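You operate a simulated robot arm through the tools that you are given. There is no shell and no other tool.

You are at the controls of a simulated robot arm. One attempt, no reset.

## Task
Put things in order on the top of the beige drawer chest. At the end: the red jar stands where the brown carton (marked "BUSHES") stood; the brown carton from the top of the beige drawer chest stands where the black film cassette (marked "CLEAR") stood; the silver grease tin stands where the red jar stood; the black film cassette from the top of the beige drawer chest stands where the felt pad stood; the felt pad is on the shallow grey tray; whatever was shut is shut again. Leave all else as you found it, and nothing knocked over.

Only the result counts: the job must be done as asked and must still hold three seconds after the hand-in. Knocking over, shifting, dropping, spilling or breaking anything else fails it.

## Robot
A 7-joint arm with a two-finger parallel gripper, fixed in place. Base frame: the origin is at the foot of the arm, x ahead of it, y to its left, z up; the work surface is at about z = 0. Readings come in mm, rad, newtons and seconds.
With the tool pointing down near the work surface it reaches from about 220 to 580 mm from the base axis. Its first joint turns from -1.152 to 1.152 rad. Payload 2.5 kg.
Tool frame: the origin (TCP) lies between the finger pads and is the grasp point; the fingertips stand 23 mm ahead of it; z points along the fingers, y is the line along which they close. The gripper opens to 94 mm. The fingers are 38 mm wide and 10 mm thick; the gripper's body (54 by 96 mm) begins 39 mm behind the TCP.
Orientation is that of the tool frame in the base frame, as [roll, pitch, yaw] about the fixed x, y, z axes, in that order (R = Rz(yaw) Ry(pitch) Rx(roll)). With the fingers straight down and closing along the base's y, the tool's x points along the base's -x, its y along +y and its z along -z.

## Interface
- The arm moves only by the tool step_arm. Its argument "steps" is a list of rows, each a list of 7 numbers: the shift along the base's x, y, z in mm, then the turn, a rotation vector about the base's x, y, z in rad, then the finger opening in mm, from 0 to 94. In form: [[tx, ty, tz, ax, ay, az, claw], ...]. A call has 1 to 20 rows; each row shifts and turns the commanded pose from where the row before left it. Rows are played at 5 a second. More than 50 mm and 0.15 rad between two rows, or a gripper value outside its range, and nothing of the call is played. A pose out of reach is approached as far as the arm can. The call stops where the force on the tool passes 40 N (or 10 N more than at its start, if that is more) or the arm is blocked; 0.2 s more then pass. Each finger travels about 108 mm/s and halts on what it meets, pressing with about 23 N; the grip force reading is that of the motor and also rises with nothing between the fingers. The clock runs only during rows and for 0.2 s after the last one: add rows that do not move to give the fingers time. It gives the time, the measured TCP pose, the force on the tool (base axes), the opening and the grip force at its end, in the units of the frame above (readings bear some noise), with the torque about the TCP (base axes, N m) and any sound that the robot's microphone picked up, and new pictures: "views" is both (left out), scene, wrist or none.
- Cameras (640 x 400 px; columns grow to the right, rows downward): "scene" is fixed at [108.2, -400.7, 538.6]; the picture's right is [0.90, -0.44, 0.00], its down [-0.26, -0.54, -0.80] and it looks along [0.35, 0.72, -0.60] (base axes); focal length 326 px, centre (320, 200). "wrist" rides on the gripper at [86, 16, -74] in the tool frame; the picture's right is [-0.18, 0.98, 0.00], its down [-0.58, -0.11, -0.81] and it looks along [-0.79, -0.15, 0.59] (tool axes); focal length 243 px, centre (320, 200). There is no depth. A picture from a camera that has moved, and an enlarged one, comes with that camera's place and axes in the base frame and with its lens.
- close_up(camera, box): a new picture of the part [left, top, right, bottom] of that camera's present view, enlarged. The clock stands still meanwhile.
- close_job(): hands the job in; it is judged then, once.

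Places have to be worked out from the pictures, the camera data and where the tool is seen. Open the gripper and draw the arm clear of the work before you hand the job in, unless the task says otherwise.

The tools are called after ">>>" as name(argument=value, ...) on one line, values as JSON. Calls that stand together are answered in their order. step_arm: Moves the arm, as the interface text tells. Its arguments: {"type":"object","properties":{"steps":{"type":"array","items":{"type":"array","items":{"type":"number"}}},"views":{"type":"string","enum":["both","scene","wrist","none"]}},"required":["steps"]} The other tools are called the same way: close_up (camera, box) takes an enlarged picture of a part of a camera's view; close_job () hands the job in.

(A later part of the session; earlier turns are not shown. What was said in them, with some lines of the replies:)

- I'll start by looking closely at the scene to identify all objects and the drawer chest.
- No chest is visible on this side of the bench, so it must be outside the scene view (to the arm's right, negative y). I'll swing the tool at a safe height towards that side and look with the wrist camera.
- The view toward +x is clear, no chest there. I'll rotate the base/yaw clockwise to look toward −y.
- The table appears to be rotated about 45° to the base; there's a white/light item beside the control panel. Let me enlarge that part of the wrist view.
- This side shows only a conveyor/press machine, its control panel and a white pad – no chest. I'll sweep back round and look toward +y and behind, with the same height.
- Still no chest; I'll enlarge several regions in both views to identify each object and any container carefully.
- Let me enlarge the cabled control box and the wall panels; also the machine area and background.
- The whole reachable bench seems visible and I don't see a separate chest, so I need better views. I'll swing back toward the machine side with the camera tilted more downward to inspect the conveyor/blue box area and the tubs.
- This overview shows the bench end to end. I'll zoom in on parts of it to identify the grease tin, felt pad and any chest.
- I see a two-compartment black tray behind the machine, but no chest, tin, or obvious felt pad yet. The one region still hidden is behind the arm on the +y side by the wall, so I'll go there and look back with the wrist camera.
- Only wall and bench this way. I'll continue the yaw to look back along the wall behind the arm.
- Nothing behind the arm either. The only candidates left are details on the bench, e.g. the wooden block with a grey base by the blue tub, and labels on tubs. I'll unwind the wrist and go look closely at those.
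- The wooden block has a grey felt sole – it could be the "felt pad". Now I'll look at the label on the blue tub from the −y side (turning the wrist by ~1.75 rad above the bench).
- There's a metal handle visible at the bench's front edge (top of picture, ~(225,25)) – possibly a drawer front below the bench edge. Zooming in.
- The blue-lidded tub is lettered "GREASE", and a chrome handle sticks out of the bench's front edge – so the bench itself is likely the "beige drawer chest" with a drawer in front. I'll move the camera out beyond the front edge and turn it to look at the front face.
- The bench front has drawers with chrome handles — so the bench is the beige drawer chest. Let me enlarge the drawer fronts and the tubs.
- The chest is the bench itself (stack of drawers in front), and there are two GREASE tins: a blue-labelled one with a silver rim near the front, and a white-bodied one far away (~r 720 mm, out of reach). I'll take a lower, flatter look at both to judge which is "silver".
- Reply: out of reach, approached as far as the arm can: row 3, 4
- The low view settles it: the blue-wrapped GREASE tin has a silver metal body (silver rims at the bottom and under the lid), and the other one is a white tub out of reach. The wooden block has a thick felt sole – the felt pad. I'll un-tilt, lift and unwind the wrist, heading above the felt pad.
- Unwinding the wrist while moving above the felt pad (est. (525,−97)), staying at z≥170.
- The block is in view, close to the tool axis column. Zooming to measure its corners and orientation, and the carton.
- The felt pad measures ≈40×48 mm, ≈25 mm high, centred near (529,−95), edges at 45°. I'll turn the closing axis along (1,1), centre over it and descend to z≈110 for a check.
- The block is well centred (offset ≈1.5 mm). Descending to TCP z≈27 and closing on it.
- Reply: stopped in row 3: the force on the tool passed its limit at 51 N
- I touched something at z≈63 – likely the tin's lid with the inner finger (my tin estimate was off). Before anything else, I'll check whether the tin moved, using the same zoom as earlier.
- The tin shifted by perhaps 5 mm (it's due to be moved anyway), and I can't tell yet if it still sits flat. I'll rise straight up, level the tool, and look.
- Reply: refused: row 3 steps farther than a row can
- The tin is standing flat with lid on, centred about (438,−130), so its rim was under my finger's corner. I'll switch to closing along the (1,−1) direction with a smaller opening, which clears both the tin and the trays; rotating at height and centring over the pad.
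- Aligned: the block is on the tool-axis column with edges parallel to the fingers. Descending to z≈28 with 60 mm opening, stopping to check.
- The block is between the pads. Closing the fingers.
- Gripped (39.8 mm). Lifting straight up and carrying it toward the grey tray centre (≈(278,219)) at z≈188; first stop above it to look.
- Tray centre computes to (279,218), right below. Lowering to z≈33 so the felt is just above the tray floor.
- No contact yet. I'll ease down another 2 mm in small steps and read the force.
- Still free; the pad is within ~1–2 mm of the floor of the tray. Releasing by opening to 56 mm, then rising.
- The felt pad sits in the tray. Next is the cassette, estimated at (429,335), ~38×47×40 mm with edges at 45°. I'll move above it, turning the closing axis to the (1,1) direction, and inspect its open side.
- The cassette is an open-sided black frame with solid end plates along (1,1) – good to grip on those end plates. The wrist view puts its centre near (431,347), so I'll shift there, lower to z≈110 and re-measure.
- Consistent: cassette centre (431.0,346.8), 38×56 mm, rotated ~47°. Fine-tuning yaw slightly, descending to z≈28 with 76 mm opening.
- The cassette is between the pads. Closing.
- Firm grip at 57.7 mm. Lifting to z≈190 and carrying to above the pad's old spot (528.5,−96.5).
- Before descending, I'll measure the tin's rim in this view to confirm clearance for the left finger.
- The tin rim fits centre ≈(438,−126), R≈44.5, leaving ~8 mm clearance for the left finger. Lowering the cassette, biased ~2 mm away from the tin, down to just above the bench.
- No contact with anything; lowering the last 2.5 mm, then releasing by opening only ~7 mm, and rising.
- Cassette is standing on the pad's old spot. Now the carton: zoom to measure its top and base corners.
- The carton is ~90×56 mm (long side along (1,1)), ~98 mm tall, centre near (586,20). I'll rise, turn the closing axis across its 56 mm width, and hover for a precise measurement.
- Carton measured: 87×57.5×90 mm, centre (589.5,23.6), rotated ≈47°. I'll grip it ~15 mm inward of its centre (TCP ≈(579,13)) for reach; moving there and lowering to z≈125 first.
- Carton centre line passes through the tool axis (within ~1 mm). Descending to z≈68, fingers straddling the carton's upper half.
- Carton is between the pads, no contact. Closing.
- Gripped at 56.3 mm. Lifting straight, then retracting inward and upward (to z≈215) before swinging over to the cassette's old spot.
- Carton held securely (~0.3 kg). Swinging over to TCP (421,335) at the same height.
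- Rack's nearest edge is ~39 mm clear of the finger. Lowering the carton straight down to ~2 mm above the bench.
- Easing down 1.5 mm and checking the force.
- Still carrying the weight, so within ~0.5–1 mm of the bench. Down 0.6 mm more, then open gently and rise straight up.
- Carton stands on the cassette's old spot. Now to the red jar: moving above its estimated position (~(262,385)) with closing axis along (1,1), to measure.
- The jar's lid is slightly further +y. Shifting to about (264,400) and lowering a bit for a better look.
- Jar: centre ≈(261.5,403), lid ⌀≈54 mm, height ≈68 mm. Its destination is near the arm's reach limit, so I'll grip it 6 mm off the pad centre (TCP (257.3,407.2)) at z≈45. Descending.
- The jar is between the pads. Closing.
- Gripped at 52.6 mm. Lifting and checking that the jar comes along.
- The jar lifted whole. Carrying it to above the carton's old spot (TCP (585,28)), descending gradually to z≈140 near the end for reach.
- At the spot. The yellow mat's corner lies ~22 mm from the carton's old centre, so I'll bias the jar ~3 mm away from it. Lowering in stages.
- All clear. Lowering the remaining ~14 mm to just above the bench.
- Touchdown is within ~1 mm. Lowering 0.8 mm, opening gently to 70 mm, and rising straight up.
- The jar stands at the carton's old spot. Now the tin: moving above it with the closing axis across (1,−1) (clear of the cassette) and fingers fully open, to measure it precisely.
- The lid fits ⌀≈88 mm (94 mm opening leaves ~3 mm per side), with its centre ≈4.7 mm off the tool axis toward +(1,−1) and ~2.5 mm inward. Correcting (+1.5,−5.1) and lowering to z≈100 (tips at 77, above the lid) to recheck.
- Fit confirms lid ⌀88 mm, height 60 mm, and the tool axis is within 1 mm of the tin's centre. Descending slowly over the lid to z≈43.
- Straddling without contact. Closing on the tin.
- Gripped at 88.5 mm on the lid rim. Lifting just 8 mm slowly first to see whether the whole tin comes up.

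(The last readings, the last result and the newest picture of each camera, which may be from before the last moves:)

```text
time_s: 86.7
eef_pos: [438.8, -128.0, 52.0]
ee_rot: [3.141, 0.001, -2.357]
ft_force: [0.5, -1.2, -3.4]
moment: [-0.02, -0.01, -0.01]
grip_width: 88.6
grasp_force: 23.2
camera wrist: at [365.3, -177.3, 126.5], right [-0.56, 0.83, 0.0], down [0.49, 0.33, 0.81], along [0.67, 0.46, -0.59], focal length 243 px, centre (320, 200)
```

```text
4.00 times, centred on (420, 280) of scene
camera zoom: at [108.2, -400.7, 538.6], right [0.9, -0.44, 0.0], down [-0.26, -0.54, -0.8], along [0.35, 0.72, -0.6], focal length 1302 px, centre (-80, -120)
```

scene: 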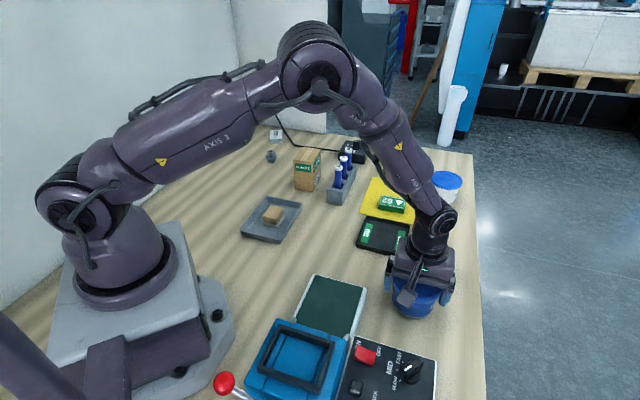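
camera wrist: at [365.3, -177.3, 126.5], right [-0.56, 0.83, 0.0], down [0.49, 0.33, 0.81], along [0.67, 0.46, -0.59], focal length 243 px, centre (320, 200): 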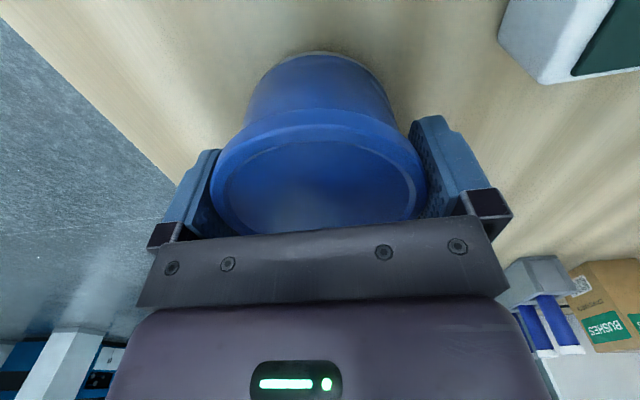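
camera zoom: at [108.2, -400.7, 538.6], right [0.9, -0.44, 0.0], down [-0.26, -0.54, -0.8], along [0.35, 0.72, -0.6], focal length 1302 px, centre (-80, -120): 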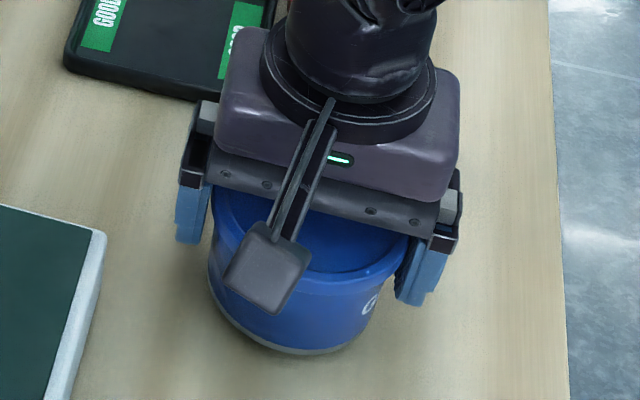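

The whole tin is lifted with lid (≈0.35 kg). Raising to z≈160 and carrying it to above the jar's old spot (261.5,403).

>>> step_arm(steps=[[0, 0, 36, 0, 0, 0, 74], [0, 0, 36, 0, 0, 0, 74], [0, 0, 36, 0, 0, 0, 74], [-13.64, 40.85, 0, 0, 0, 0, 74], [-13.64, 40.85, 0, 0, 0, 0, 74], [-13.64, 40.85, 0, 0, 0, 0, 74], [-13.64, 40.85, 0, 0, 0, 0, 74], [-13.64, 40.85, 0, 0, 0, 0, 74], [-13.64, 40.85, 0, 0, 0, 0, 74], [-13.64, 40.85, 0, 0, 0, 0, 74], [-13.64, 40.85, 0, 0, 0, 0, 74], [-13.64, 40.85, 0, 0, 0, 0, 74], [-13.64, 40.85, 0, 0, 0, 0, 74], [-13.64, 40.85, 0, 0, 0, 0, 74], [-13.64, 40.85, 0, 0, 0, 0, 74], [-13.62, 40.8, 0, 0, 0, 0, 74], [0, 0, 0, 0, 0, 0, 74]])

```text
time_s: 90.3
eef_pos: [261.6, 402.9, 158.7]
ee_rot: [3.14, -0.001, -2.358]
ft_force: [-0.1, 0.4, -3.7]
moment: [0.01, 0.03, -0.03]
grip_width: 88.1
grasp_force: 22.8
camera wrist: at [188.4, 353.6, 233.6], right [-0.56, 0.83, 0.0], down [0.49, 0.33, 0.81], along [0.67, 0.45, -0.59], focal length 243 px, centre (320, 200)
```

scene: 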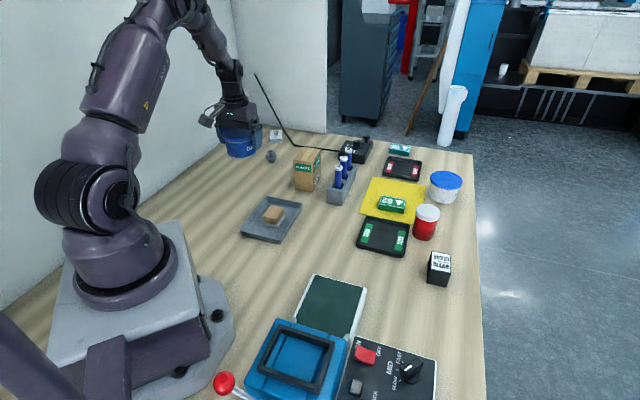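
wrist: 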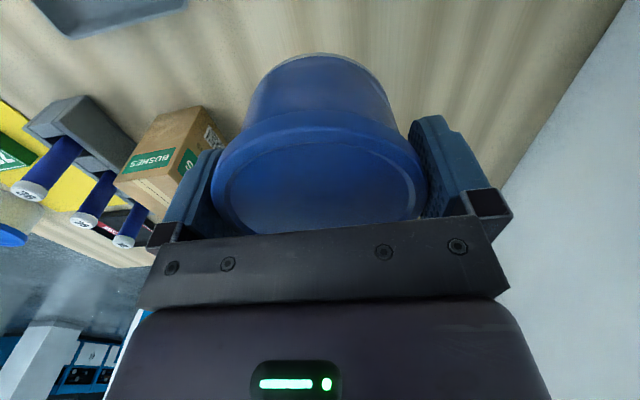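

Over the spot with clear surroundings. Lowering to ~3 mm above the bench.

>>> step_arm(steps=[[0, 0, -40, 0, 0, 0, 74], [0, 0, -40, 0, 0, 0, 74], [0, 0, -25, 0, 0, 0, 74], [0, 0, -8, 0, 0, 0, 74], [0, 0, 0, 0, 0, 0, 74]])

```text
time_s: 91.5
eef_pos: [262.2, 401.4, 46.5]
ee_rot: [-3.141, -0.001, -2.357]
ft_force: [-0.6, -1.4, -3.0]
moment: [0.01, -0.02, 0.02]
grip_width: 88.7
grasp_force: 22.7
camera wrist: at [188.4, 353.1, 121.1], right [-0.56, 0.83, 0.0], down [0.49, 0.33, 0.81], along [0.67, 0.46, -0.59], focal length 243 px, centre (320, 200)
```

scene: 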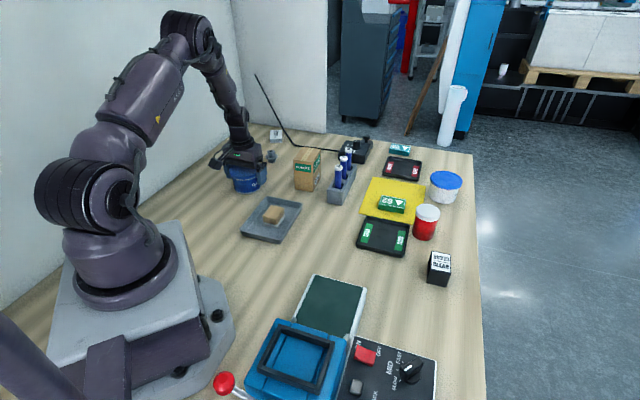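
wrist: 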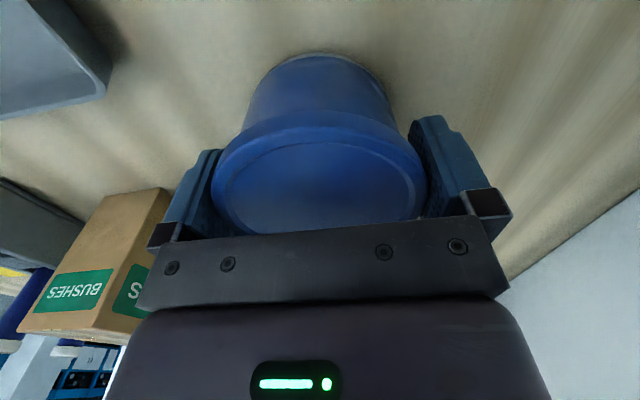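

Lowering the last ~2 mm in small steps, then opening fully.

>>> step_arm(steps=[[0, 0, -1, 0, 0, 0, 74], [0, 0, -1, 0, 0, 0, 74], [0, 0, -0.4, 0, 0, 0, 74], [0, 0, 0, 0, 0, 0, 74]], views="none")

>>> step_arm(steps=[[0, 0, 0, 0, 0, 0, 88], [0, 0, 0, 0, 0, 0, 94], [0, 0, 0, 0, 0, 0, 94], [0, 0, 0, 0, 0, 0, 94]], views="wrist")

```text
time_s: 92.5
eef_pos: [262.9, 402.3, 45.4]
ee_rot: [3.141, -0.001, -2.357]
ft_force: [0.2, 0.2, -2.7]
moment: [-0.01, -0.03, 0.0]
grip_width: 88.5
grasp_force: 22.8
```

```text
time_s: 93.5
eef_pos: [261.9, 403.4, 44.7]
ee_rot: [3.141, -0.001, -2.358]
ft_force: [0.6, -0.3, 0.4]
moment: [0.01, -0.02, 0.03]
grip_width: 94.1
grasp_force: 0.1
camera wrist: at [188.8, 353.7, 119.1], right [-0.56, 0.83, 0.0], down [0.49, 0.33, 0.81], along [0.67, 0.46, -0.59], focal length 243 px, centre (320, 200)
```

wrist: 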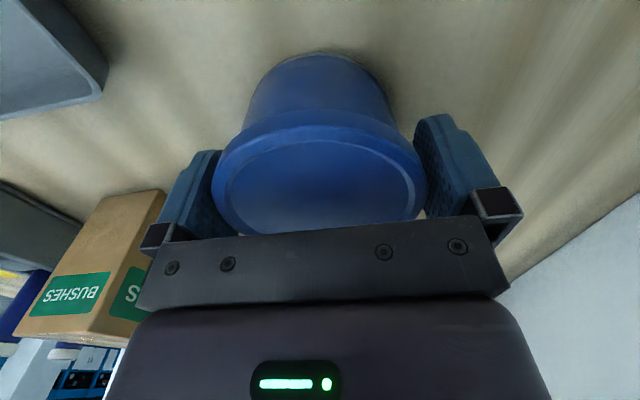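

Released; both fingers are free of the lid. Rising straight up slowly past the lid.

>>> step_arm(steps=[[0, 0, 8, 0, 0, 0, 94], [0, 0, 10, 0, 0, 0, 94], [0, 0, 15, 0, 0, 0, 94], [0, 0, 20, 0, 0, 0, 94], [0, 0, 40, 0, 0, 0, 94], [0, 0, 40, 0, 0, 0, 94]])

```text
time_s: 94.9
eef_pos: [261.6, 402.5, 179.5]
ee_rot: [3.14, 0.0, -2.358]
ft_force: [0.2, 0.2, 0.0]
moment: [0.03, -0.03, 0.0]
grip_width: 93.6
grasp_force: 0.0
camera wrist: at [187.9, 353.2, 252.9], right [-0.56, 0.83, 0.0], down [0.49, 0.33, 0.81], along [0.67, 0.45, -0.59], focal length 243 px, centre (320, 200)
```

scene: 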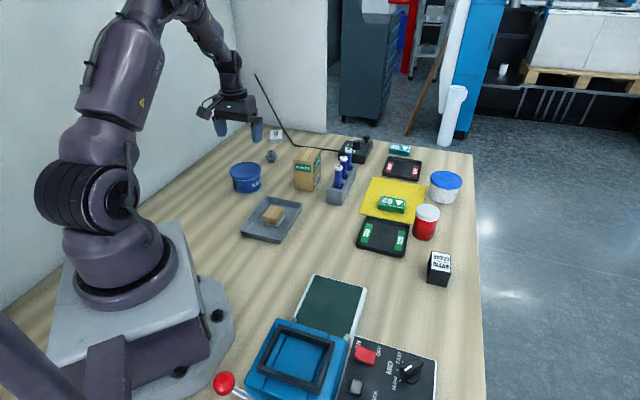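
wrist: 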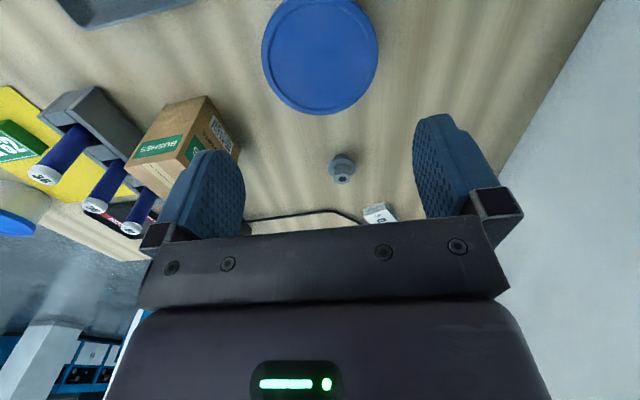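

All five items are placed. Before finishing I want to double-check the identity of the "silver grease tin" by getting a close look at the other GREASE tub on the far side, and verify placements. Moving to view it.

>>> step_arm(steps=[[27.8, -34.2, 3, 0, 0, -0.0784, 94], [27.8, -34.2, 3, 0, 0, -0.0784, 94], [27.8, -34.2, 3, 0, 0, -0.0784, 94], [27.8, -34.2, 3, 0, 0, -0.0784, 94], [27.8, -34.2, 0, 0, 0, -0.0784, 94], [27.8, -34.2, 0, 0, 0, -0.0784, 94], [27.8, -34.2, -5, 0, 0, -0.0784, 94], [27.8, -34.2, -10, 0, 0, -0.0784, 94], [27.8, -34.2, -10, 0, 0, -0.0784, 94], [27.8, -34.2, -10, 0, 0, -0.0784, 94]])

```text
time_s: 97.1
eef_pos: [539.4, 61.7, 154.0]
ee_rot: [-3.141, 0.001, 3.141]
ft_force: [0.0, 0.2, 0.2]
moment: [-0.01, 0.01, -0.02]
grip_width: 94.0
grasp_force: 0.0
camera wrist: at [452.9, 78.3, 228.6], right [0.18, 0.98, 0.0], down [0.58, -0.11, 0.81], along [0.79, -0.15, -0.59], focal length 243 px, centre (320, 200)
```

scene: 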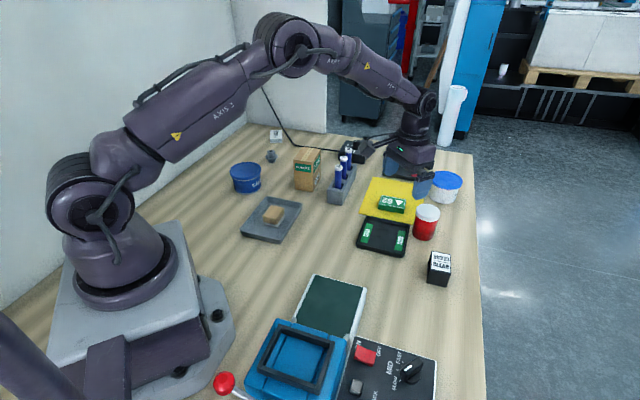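
wrist: 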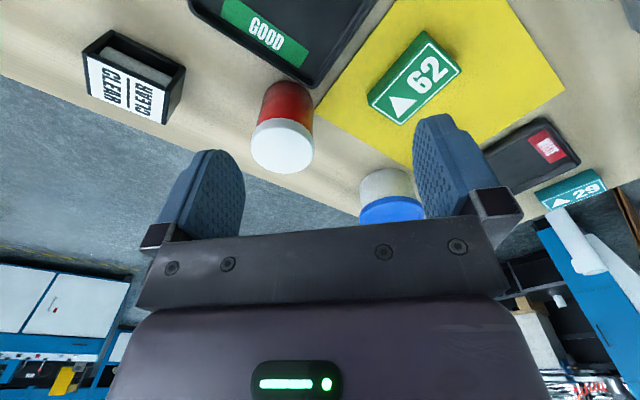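

>>> close_up(camera="wrist", box=[345, 150, 435, 230])

>>> close_up(camera="scene", box=[420, 160, 480, 210])

>>> close_up(camera="scene", box=[220, 150, 280, 200])

```text
5.00 times, centred on (390, 190) of wrist
camera zoom: at [452.9, 78.3, 228.6], right [0.18, 0.98, 0.0], down [0.58, -0.11, 0.81], along [0.79, -0.15, -0.59], focal length 1213 px, centre (-30, 250)
```

zoom: 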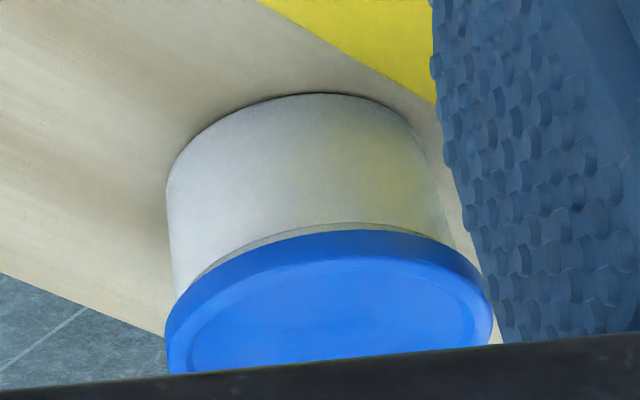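

```text
8.00 times, centred on (450, 185) of scene
camera zoom: at [108.2, -400.7, 538.6], right [0.9, -0.44, 0.0], down [-0.26, -0.54, -0.8], along [0.35, 0.72, -0.6], focal length 2604 px, centre (-720, 320)
```

zoom: 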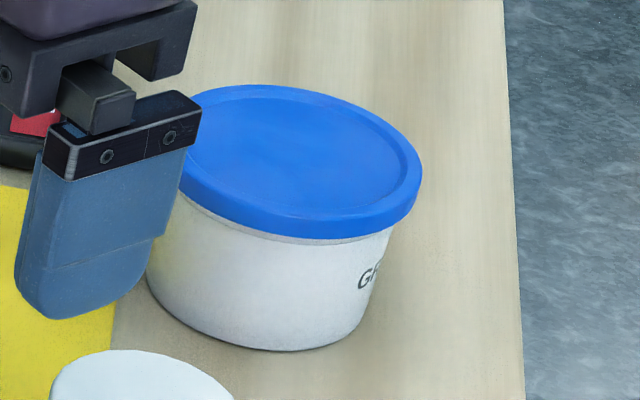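

```text
8.00 times, centred on (250, 175) of scene
camera zoom: at [108.2, -400.7, 538.6], right [0.9, -0.44, 0.0], down [-0.26, -0.54, -0.8], along [0.35, 0.72, -0.6], focal length 2604 px, centre (880, 400)
```

zoom: 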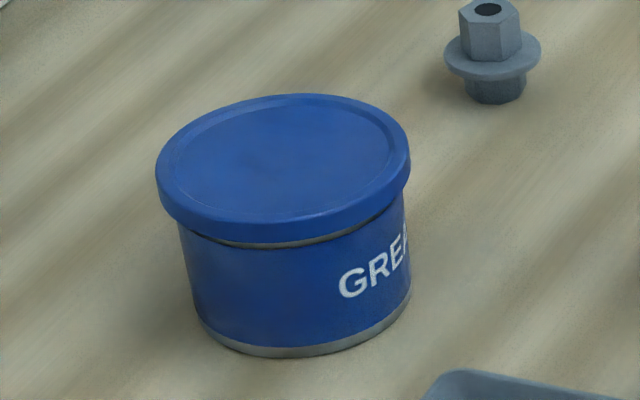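

The far tub is a plain white one without metal rims (and out of reach), whereas the tin I moved shows bare silver metal rims – I'm satisfied it's the silver grease tin. I'll now draw the arm clear to a high central pose and check all placements.

>>> step_arm(steps=[[0, 0, 40, 0, 0, 0, 94], [-27, 23, 28, 0, 0, 0, 94], [-27, 23, 28, 0, 0, 0, 94], [-27, 23, 28, 0, 0, 0, 94], [-28, 24, 26, 0, 0, 0, 94], [-30, -30, 20, 0, 0, 0, 94], [-30, -30, 20, 0, 0, 0, 94], [-30, -30, 0, 0, 0, 0, 94]])

>>> close_up(camera="scene", box=[220, 120, 380, 260])

>>> close_up(camera="scene", box=[340, 150, 490, 310])

```text
time_s: 98.9
eef_pos: [341.2, 65.0, 346.6]
ee_rot: [-3.141, -0.001, -3.141]
ft_force: [0.0, 0.0, 0.5]
moment: [0.01, -0.01, 0.01]
grip_width: 94.0
grasp_force: 0.0
camera wrist: at [253.0, 80.8, 419.1], right [0.18, 0.98, 0.0], down [0.58, -0.11, 0.81], along [0.79, -0.15, -0.59], focal length 243 px, centre (320, 200)
```

scene: 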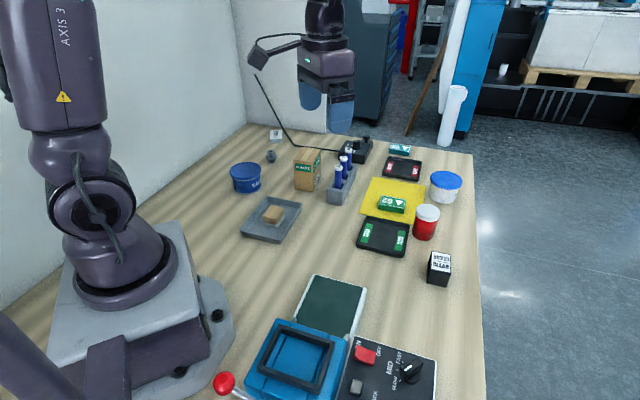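
wrist: 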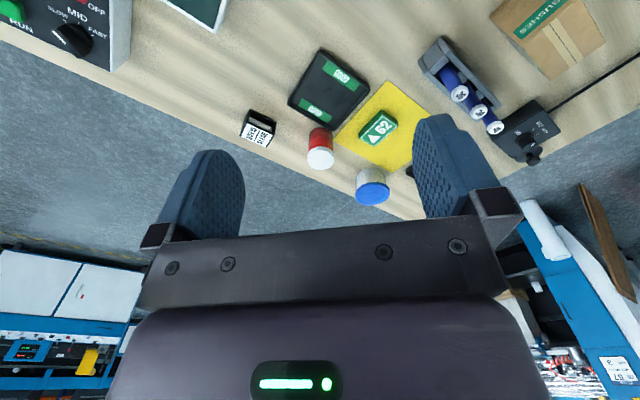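

```text
2.86 times, centred on (300, 190) of scene
camera zoom: at [108.3, -400.7, 538.6], right [0.9, -0.44, 0.0], down [-0.26, -0.54, -0.8], along [0.35, 0.72, -0.6], focal length 930 px, centre (377, 229)
```

zoom: 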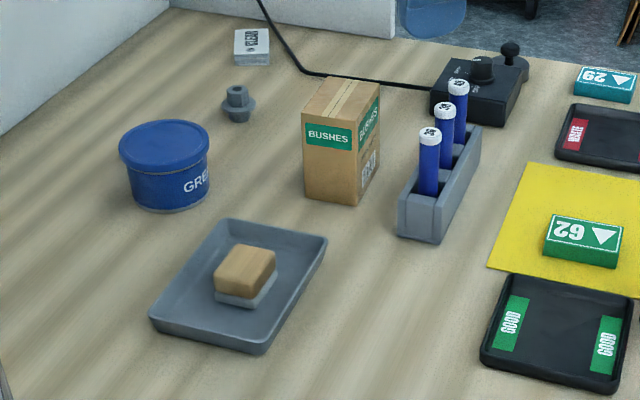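

```text
2.50 times, centred on (415, 230) of scene
camera zoom: at [108.3, -400.7, 538.6], right [0.9, -0.44, 0.0], down [-0.26, -0.54, -0.8], along [0.35, 0.72, -0.6], focal length 814 px, centre (82, 125)
```

zoom: 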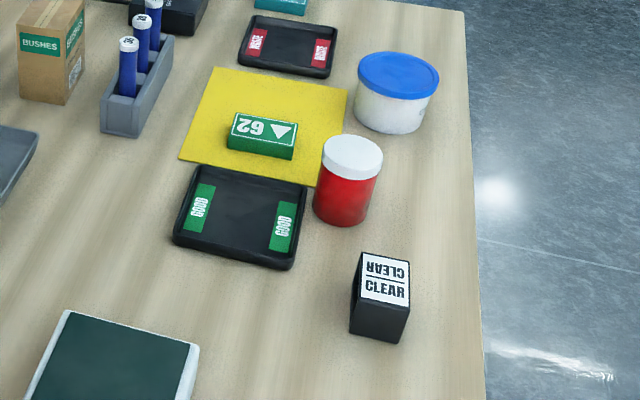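

Everything checks out:
- The felt pad lies in the grey tray.
- The cassette is on the pad's old spot.
- The carton is on the cassette's old spot.
- The red jar is on the carton's old spot.
- The grease tin, lid on, is on the jar's old spot.

Nothing else looks disturbed, no drawer or lid was opened, the gripper is open and the arm is clear. Handing the job in.

>>> close_job()

```text
The job is handed in.
```

I moved all five items to their places on the chest top and handed the job in. I don't have the verdict. The last pictures showed everything upright.

| Item | Now stands | Placement |
|---|---|---|
| Felt pad | On the shallow grey tray | Near the middle of the tray |
| Black film cassette (CLEAR) | Where the felt pad stood | Within about 2 mm |
| Brown carton (BUSHES) | Where the cassette stood | Within about 2 mm |
| Red jar | Where the carton stood | About 5 mm off, partly on purpose to keep it off the yellow mat's corner |
| Silver grease tin | Where the red jar stood | Within about 2 mm, lid on |

Three points could affect the result:

- **Which tin:** no tin is plainly silver. I moved the one with bare metal rims, a blue label and a blue lid. The other GREASE tub, at about 720 mm from the base, is plain white and beyond the stated reach, so I left it.
- **What "felt pad" and "chest" meant:** I took the wooden block with the grey felt sole as the felt pad. I took the bench itself, which has drawers in its front, as the beige drawer chest. I opened no drawer or lid and did not look inside the drawers.
- **One bump:** on the first try for the felt pad, a finger hit the tin's lid and shifted the tin about 5 mm. It stayed upright and was due to move anyway. I saw no other disturbance.

The gripper is open and the arm is raised clear of the work.
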